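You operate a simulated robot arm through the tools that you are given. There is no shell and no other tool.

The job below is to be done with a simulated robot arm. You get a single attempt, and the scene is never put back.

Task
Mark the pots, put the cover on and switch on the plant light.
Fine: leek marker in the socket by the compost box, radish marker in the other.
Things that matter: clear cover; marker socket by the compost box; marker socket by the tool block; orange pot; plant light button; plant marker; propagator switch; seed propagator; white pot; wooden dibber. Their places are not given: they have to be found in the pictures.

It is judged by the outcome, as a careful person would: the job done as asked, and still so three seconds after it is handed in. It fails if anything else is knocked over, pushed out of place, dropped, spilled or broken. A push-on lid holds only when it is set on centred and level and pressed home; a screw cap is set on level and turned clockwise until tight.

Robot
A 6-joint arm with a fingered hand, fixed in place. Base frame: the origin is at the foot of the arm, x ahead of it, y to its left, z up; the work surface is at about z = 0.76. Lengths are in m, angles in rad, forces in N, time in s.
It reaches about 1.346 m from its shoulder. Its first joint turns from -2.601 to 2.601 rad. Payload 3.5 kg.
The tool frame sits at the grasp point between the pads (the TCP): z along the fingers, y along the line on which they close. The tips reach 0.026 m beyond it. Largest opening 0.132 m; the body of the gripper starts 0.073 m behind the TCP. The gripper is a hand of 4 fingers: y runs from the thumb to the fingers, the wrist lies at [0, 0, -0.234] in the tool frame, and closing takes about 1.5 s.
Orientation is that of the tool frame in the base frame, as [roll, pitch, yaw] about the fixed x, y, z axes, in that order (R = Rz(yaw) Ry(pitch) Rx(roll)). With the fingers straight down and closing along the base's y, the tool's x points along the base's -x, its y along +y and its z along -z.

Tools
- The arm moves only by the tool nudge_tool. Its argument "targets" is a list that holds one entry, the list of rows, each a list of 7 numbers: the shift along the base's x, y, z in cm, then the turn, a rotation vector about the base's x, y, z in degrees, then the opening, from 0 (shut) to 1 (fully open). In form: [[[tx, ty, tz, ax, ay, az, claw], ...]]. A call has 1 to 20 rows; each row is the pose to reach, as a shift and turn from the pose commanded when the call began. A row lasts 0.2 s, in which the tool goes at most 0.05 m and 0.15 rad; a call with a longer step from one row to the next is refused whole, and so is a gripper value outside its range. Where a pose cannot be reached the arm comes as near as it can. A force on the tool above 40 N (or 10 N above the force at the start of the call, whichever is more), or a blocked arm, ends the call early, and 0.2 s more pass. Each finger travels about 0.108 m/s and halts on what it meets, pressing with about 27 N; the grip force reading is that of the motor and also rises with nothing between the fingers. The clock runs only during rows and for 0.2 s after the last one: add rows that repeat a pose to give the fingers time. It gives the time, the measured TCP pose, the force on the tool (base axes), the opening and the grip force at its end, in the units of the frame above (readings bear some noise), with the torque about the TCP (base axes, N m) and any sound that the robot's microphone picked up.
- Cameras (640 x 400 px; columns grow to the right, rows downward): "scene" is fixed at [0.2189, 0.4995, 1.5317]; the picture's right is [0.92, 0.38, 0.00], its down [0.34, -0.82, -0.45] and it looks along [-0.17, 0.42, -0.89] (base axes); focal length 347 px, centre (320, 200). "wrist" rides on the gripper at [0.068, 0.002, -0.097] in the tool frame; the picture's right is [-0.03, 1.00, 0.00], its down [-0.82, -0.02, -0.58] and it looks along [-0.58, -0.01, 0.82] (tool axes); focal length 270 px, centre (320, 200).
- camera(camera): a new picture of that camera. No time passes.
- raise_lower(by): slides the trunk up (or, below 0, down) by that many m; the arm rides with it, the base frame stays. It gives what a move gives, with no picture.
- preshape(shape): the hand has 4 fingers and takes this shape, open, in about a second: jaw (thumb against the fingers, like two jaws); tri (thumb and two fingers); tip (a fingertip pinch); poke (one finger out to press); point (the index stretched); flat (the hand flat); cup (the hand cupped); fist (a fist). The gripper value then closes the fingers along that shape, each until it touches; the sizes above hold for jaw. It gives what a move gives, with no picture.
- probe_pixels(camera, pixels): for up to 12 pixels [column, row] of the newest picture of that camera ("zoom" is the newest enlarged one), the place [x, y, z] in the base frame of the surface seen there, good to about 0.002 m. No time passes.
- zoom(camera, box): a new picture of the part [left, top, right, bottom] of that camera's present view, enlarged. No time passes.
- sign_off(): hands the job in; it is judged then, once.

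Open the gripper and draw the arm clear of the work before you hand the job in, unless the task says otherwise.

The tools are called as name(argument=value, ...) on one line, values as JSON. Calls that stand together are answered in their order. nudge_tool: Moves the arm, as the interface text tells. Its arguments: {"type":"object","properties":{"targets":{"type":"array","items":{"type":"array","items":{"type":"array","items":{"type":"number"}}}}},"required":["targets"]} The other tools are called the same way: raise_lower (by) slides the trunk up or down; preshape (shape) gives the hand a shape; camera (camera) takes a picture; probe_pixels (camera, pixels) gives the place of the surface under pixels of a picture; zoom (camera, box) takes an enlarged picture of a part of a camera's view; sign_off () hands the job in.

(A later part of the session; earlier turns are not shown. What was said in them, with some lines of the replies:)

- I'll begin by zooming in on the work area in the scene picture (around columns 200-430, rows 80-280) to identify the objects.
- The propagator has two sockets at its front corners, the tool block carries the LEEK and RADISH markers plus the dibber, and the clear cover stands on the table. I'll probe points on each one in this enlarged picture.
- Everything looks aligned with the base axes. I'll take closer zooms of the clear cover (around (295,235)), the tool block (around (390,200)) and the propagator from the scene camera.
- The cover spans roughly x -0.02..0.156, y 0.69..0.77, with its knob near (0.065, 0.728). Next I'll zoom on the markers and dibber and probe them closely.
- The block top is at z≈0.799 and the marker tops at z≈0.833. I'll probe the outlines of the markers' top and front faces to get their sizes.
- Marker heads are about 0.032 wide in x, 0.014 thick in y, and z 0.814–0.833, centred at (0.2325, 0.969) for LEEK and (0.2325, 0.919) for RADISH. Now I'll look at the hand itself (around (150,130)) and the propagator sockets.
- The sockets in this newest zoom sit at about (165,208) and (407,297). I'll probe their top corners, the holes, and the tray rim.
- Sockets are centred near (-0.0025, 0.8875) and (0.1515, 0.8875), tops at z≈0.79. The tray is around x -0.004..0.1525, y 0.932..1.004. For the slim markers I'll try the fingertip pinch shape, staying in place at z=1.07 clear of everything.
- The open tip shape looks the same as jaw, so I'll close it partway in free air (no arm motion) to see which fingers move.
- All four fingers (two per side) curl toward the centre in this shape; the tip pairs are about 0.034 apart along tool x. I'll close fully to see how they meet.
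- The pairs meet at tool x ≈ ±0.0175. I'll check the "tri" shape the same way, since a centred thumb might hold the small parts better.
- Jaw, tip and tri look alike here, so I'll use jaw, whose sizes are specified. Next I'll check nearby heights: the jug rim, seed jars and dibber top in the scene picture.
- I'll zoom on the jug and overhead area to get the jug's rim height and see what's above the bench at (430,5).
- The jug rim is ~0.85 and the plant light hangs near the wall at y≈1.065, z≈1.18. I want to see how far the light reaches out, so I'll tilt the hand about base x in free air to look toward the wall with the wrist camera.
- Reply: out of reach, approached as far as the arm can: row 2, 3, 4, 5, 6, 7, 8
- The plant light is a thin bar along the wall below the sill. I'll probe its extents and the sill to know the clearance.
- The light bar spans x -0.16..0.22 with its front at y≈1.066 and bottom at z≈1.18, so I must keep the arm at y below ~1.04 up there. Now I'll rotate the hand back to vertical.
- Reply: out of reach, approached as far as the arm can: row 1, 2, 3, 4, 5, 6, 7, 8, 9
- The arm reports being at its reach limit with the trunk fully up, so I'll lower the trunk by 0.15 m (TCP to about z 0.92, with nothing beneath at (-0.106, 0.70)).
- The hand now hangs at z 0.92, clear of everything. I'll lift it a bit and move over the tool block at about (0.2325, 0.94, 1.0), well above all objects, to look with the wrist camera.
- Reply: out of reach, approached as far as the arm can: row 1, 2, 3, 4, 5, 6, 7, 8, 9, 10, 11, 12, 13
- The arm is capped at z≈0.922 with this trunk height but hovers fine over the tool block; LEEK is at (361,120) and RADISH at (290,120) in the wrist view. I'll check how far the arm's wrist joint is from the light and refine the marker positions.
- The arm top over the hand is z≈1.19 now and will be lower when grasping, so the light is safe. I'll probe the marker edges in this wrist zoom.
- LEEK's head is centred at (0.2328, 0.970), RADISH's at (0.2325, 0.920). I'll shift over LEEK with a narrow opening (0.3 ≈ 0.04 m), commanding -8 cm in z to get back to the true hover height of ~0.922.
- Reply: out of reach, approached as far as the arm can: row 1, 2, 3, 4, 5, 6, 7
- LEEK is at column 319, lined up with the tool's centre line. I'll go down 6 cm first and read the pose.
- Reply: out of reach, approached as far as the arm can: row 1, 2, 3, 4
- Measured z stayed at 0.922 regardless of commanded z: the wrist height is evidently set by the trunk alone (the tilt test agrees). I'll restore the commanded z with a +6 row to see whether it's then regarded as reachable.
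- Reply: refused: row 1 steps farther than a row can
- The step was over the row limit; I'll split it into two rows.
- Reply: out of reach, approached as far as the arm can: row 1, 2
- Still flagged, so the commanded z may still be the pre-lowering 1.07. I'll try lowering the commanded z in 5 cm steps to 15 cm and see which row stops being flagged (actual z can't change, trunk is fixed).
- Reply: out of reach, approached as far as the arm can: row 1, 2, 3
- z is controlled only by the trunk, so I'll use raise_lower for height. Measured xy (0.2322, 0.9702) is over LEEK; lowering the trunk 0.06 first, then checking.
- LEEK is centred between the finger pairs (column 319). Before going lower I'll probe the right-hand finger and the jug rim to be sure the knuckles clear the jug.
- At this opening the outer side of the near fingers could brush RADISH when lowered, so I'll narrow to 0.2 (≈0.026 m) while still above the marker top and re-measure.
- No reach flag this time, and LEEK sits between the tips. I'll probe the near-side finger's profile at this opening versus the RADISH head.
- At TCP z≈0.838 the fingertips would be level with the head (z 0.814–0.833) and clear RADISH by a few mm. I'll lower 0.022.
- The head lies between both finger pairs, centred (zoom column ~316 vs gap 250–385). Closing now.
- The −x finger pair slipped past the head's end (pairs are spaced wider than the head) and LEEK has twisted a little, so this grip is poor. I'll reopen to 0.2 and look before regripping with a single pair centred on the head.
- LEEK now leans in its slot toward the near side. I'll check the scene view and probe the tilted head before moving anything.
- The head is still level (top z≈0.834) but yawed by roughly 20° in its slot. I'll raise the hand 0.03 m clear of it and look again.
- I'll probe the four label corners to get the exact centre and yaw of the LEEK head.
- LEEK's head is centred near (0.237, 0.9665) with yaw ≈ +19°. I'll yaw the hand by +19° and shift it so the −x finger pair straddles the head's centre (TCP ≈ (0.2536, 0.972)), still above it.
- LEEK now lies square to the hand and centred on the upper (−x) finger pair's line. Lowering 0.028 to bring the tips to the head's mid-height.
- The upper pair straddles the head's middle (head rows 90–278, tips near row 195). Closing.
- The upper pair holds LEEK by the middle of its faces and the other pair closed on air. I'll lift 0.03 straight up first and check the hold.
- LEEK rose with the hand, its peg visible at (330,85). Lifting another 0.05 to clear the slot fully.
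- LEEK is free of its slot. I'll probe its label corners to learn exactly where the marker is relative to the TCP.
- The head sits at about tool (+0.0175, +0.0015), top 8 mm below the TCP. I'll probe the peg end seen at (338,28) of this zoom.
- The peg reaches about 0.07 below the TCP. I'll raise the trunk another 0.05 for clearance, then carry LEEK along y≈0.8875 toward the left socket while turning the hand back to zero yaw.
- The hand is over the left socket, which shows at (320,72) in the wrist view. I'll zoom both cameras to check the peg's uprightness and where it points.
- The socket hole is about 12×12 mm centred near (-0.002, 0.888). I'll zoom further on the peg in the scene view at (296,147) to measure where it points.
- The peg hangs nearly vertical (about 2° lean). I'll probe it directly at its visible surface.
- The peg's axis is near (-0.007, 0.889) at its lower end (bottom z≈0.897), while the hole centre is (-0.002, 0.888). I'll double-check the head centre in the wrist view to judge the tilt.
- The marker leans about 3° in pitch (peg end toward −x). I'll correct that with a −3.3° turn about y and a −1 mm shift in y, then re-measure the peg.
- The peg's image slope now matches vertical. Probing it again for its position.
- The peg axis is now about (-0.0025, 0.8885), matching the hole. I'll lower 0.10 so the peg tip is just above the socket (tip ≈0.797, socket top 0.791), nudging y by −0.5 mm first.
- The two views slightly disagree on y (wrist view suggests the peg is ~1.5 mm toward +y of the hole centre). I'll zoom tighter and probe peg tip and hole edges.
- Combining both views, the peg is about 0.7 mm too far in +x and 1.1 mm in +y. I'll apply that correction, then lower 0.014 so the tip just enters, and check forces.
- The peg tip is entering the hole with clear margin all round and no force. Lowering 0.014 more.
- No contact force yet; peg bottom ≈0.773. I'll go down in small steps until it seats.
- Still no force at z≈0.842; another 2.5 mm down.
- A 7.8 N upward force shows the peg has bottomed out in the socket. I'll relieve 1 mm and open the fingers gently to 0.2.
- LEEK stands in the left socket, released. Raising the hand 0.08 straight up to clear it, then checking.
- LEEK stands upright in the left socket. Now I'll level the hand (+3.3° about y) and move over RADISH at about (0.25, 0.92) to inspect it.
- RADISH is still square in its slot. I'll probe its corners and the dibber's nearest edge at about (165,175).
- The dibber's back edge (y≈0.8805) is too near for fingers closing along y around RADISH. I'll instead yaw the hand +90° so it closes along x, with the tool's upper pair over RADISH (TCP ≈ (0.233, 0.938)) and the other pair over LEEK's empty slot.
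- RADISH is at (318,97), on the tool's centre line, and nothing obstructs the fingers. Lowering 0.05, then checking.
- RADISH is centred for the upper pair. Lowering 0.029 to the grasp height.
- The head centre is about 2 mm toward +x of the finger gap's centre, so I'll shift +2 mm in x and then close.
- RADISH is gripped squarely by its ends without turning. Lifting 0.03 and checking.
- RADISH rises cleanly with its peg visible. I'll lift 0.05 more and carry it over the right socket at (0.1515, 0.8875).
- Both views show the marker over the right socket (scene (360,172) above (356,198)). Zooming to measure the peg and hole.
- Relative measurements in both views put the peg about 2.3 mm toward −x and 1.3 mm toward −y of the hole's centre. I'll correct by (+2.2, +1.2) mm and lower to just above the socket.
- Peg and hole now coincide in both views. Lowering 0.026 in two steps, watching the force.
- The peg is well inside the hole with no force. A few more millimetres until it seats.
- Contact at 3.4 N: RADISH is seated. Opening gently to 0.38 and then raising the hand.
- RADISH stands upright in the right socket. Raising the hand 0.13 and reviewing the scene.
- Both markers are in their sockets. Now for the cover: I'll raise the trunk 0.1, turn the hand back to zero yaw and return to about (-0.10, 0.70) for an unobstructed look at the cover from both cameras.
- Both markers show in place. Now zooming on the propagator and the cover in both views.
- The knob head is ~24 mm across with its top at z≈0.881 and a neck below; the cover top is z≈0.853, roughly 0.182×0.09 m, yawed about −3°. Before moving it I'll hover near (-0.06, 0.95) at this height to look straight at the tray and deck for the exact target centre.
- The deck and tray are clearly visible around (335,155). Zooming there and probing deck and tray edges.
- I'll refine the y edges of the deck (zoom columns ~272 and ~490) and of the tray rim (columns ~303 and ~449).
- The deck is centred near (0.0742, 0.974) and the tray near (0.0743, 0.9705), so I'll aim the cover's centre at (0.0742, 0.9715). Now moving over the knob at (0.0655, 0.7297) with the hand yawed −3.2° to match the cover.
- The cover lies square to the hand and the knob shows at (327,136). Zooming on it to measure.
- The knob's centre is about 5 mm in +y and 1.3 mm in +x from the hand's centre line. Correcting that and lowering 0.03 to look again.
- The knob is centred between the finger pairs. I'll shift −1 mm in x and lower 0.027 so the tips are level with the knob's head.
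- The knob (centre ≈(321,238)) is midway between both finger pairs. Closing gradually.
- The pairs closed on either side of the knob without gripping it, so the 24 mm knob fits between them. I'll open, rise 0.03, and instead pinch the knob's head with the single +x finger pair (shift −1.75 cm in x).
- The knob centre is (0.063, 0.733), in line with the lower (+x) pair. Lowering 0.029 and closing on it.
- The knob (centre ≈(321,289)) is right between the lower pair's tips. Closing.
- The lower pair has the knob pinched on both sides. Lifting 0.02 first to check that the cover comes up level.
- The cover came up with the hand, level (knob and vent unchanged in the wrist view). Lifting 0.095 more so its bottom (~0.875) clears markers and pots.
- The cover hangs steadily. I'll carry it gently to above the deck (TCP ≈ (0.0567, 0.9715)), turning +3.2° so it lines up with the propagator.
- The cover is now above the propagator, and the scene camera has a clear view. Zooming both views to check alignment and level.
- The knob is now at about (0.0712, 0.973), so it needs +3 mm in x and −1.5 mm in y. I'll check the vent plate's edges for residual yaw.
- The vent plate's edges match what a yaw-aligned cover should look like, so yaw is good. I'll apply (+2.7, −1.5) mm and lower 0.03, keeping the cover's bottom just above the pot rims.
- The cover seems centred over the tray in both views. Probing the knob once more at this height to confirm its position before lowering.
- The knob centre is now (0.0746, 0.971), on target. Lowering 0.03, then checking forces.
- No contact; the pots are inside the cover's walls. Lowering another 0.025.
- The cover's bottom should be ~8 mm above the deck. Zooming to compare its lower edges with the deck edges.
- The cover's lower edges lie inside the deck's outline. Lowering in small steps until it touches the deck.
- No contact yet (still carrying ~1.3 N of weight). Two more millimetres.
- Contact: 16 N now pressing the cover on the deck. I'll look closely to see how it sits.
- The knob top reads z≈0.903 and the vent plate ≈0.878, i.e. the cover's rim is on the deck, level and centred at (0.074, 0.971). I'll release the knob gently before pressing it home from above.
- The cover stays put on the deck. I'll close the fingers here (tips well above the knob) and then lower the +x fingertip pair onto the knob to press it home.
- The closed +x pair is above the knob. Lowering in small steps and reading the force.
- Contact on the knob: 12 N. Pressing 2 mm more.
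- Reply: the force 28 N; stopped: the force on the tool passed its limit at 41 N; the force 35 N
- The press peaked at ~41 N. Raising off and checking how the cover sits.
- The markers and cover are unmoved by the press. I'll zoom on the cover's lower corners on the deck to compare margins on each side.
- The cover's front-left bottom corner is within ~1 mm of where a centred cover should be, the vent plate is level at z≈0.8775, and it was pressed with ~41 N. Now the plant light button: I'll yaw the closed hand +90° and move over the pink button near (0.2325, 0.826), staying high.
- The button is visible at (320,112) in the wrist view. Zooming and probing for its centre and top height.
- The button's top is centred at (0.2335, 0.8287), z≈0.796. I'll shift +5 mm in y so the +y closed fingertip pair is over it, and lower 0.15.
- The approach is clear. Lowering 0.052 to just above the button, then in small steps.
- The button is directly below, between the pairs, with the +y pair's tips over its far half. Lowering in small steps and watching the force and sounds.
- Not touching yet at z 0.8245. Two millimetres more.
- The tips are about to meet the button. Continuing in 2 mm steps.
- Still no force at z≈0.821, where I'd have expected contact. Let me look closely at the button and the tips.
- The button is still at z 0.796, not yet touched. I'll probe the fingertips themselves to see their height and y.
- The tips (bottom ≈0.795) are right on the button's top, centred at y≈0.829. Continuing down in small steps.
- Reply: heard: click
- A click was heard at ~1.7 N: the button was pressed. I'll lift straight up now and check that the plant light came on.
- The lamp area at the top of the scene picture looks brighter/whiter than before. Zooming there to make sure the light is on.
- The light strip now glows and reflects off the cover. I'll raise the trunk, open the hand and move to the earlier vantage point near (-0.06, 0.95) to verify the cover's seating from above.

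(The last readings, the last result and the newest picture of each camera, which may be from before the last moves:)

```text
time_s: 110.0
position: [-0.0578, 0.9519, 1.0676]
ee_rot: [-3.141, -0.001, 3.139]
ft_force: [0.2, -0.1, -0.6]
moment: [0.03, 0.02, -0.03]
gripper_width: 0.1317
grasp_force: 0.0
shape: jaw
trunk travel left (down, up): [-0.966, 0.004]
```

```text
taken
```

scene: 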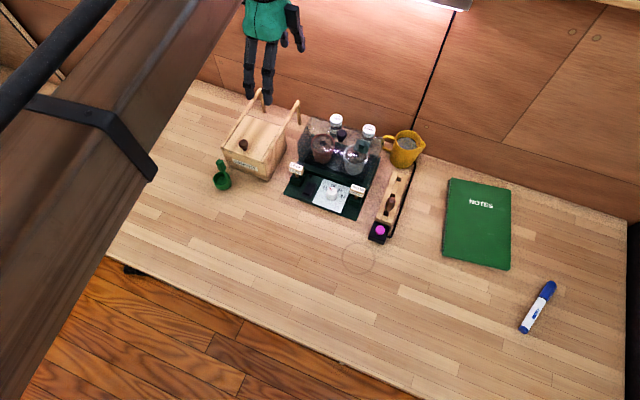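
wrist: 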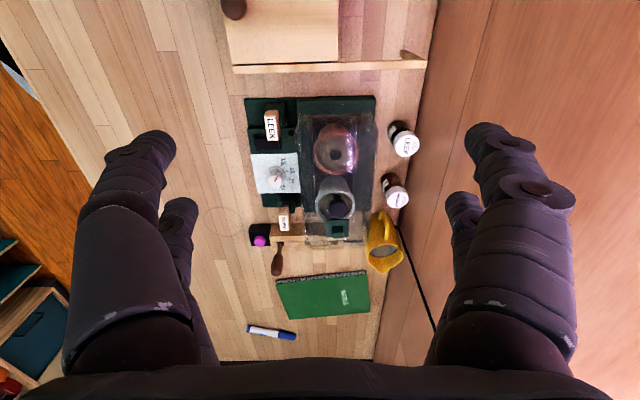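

Everything looks in order. Zooming both views on the propagator to verify the cover's seating and the markers.

zoom(camera="wrist", box=[240, 90, 390, 250])

probe_pixels(camera="zoom", pixels=[[368, 290], [350, 290], [385, 290], [368, 278], [368, 302], [372, 345], [355, 335], [390, 335], [238, 90], [260, 330], [300, 30], [230, 215]])

zoom(camera="scene", box=[280, 105, 390, 222])

probe_pixels(camera="zoom", pixels=[[355, 100], [345, 95], [365, 100], [430, 145], [415, 150], [445, 150], [430, 165], [170, 225], [405, 305], [340, 330], [230, 300], [360, 130]])

```text
2.50 times, centred on (315, 170) of wrist
```

zoom: 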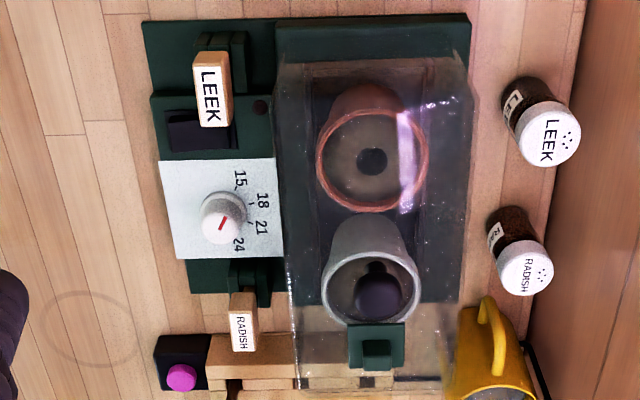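

```text
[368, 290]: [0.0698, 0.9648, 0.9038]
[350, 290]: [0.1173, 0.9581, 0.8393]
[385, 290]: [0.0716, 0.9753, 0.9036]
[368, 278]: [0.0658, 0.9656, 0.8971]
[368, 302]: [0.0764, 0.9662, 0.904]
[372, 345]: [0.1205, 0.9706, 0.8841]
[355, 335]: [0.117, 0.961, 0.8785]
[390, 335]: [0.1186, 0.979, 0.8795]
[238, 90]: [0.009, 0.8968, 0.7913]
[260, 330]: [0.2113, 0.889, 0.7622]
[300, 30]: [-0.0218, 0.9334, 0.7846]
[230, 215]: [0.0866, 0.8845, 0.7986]
```

```text
3.42 times, centred on (335, 164) of scene
```

zoom: 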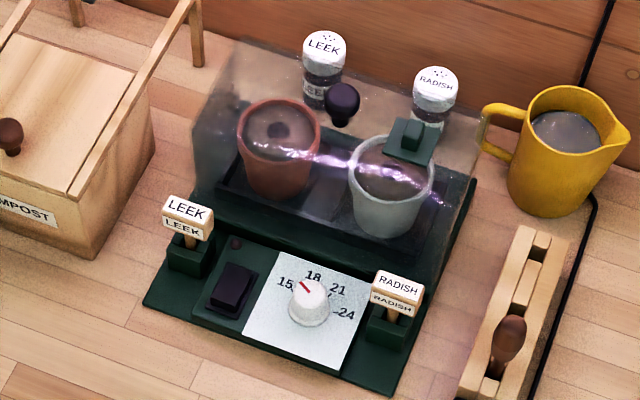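

```text
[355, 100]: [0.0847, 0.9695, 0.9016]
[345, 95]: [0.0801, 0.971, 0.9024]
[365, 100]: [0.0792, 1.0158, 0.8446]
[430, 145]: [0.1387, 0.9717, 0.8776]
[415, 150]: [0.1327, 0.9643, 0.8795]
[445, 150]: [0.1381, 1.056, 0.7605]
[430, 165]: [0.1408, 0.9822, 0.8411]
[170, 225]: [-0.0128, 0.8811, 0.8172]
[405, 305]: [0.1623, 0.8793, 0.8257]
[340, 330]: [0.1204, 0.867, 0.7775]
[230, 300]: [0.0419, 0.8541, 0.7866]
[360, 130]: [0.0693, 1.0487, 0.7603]
```

I want to be sure about the cover's −x edge on the deck, seen around rows 95–125 of the wrist picture. Zooming in there.

zoom(camera="wrist", box=[290, 90, 390, 150])

zoom(camera="wrist", box=[290, 170, 390, 260])

zoom(camera="scene", box=[280, 110, 340, 180])

zoom(camera="scene", box=[335, 115, 395, 205])

```text
6.40 times, centred on (340, 120) of wrist
```

zoom: 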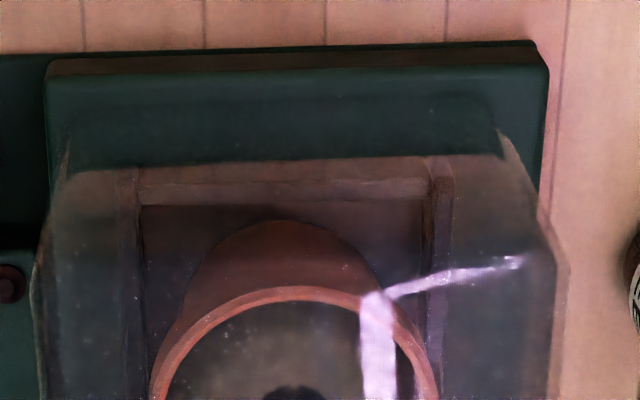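

```text
4.44 times, centred on (340, 215) of wrist
```

zoom: 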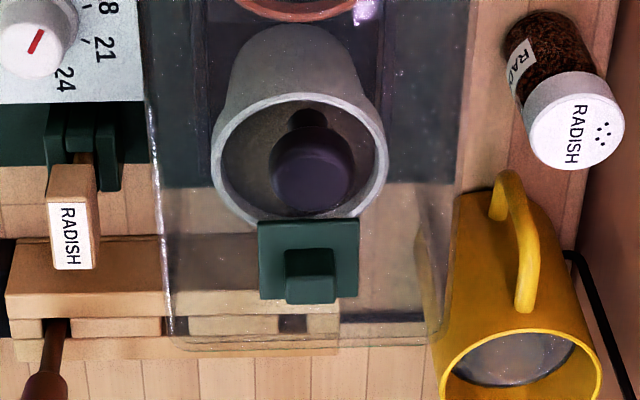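

```text
5.71 times, centred on (310, 145) of scene
```

zoom: 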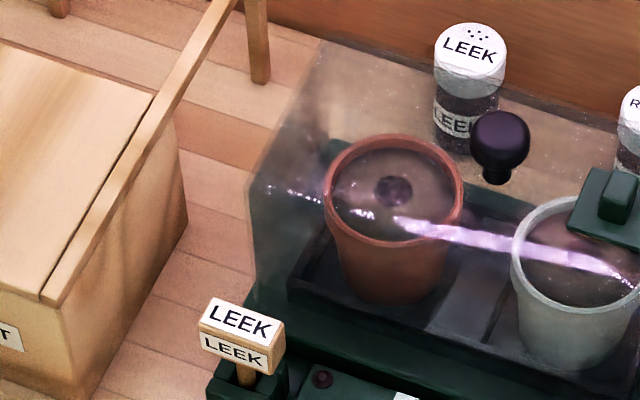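

```text
4.44 times, centred on (365, 160) of scene
```

zoom: 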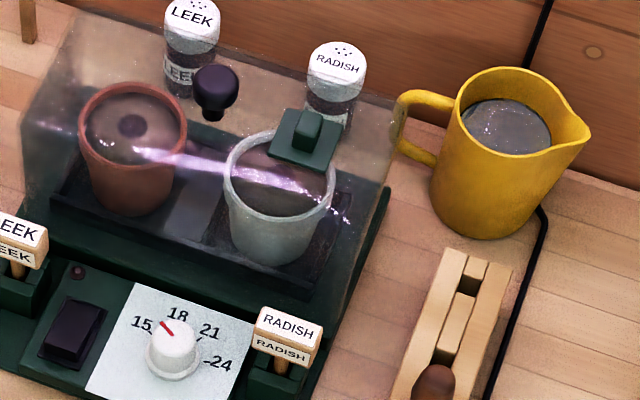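

Knob and vent heights match the cover sitting fully on the deck (shifted up by exactly the deck height), and its top spans x ≈ -0.018..0.168, centred. The markers stand upright and the light is on. I'll draw the open hand back to its start pose clear of the work.

nudge_tool(targets=[[[-0.6, -3.5, 0, 0, 0, 0, 1], [-1.2, -7, 0, 0, 0, 0, 1], [-1.9, -11, 0, 0, 0, 0, 1], [-2.6, -15, 0, 0, 0, 0, 1], [-3.4, -19, 0, 0, 0, 0, 1], [-4.2, -23, 0, 0, 0, 0, 1], [-4.8, -25.5, 0, 0, 0, 0, 1], [-4.8, -25.5, 0, 0, 0, 0, 1]]])

camera(camera="scene")

zoom(camera="scene", box=[270, 100, 430, 250])

```text
time_s: 111.8
position: [-0.1038, 0.6961, 1.0669]
ee_rot: [3.141, 0.0, -3.141]
ft_force: [-0.5, -0.2, 0.0]
moment: [0.01, 0.0, -0.03]
gripper_width: 0.1319
grasp_force: 0.2
shape: jaw
trunk travel left (down, up): [-0.966, 0.004]
```

```text
taken
```

scene: 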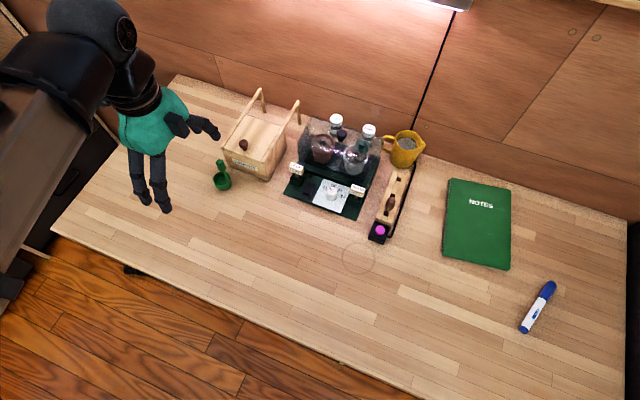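

```text
2.67 times, centred on (350, 175) of scene
```

zoom: 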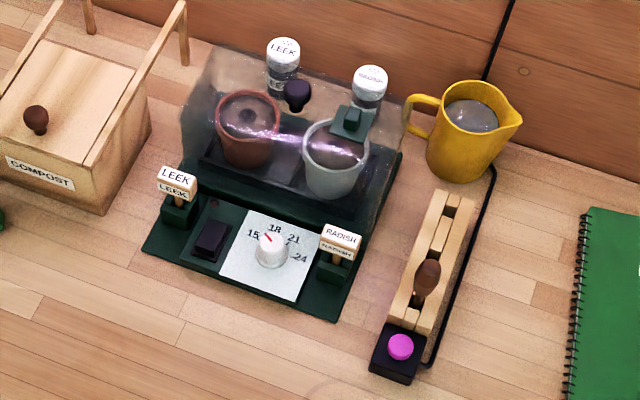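

The final pictures show LEEK in the socket by the compost box and RADISH in the other. The clear cover is seated over both pots, the plant light is on, and nothing else has moved. The hand is open and clear, so I'm handing the job in.

sign_off()

```text
The job is handed in.
```

The pots are marked, the clear cover is on and the plant light is switched on. I've handed the job in.

- **Markers:** The leek marker is in the socket by the compost box and the radish marker is in the one by the tool block. Both pegs go all the way down, and the markers stand upright. On my first grip the leek marker twisted in its slot; I re-gripped it and turned it back. It may still sit turned by a few degrees.
- **Cover:** It sits level on the propagator deck over both pots, centred to within a few millimetres. I pressed it down with about 41 N. There was no click or movement when I pressed, so I'm judging it fully home from its measured height, which matches the deck.
- **Plant light:** I pressed the pink button once and heard a click. The light strip is now glowing and reflects off the cover. I left the propagator switch alone.

In the final pictures nothing else had moved. The hand is open and back near its starting position, clear of the work.
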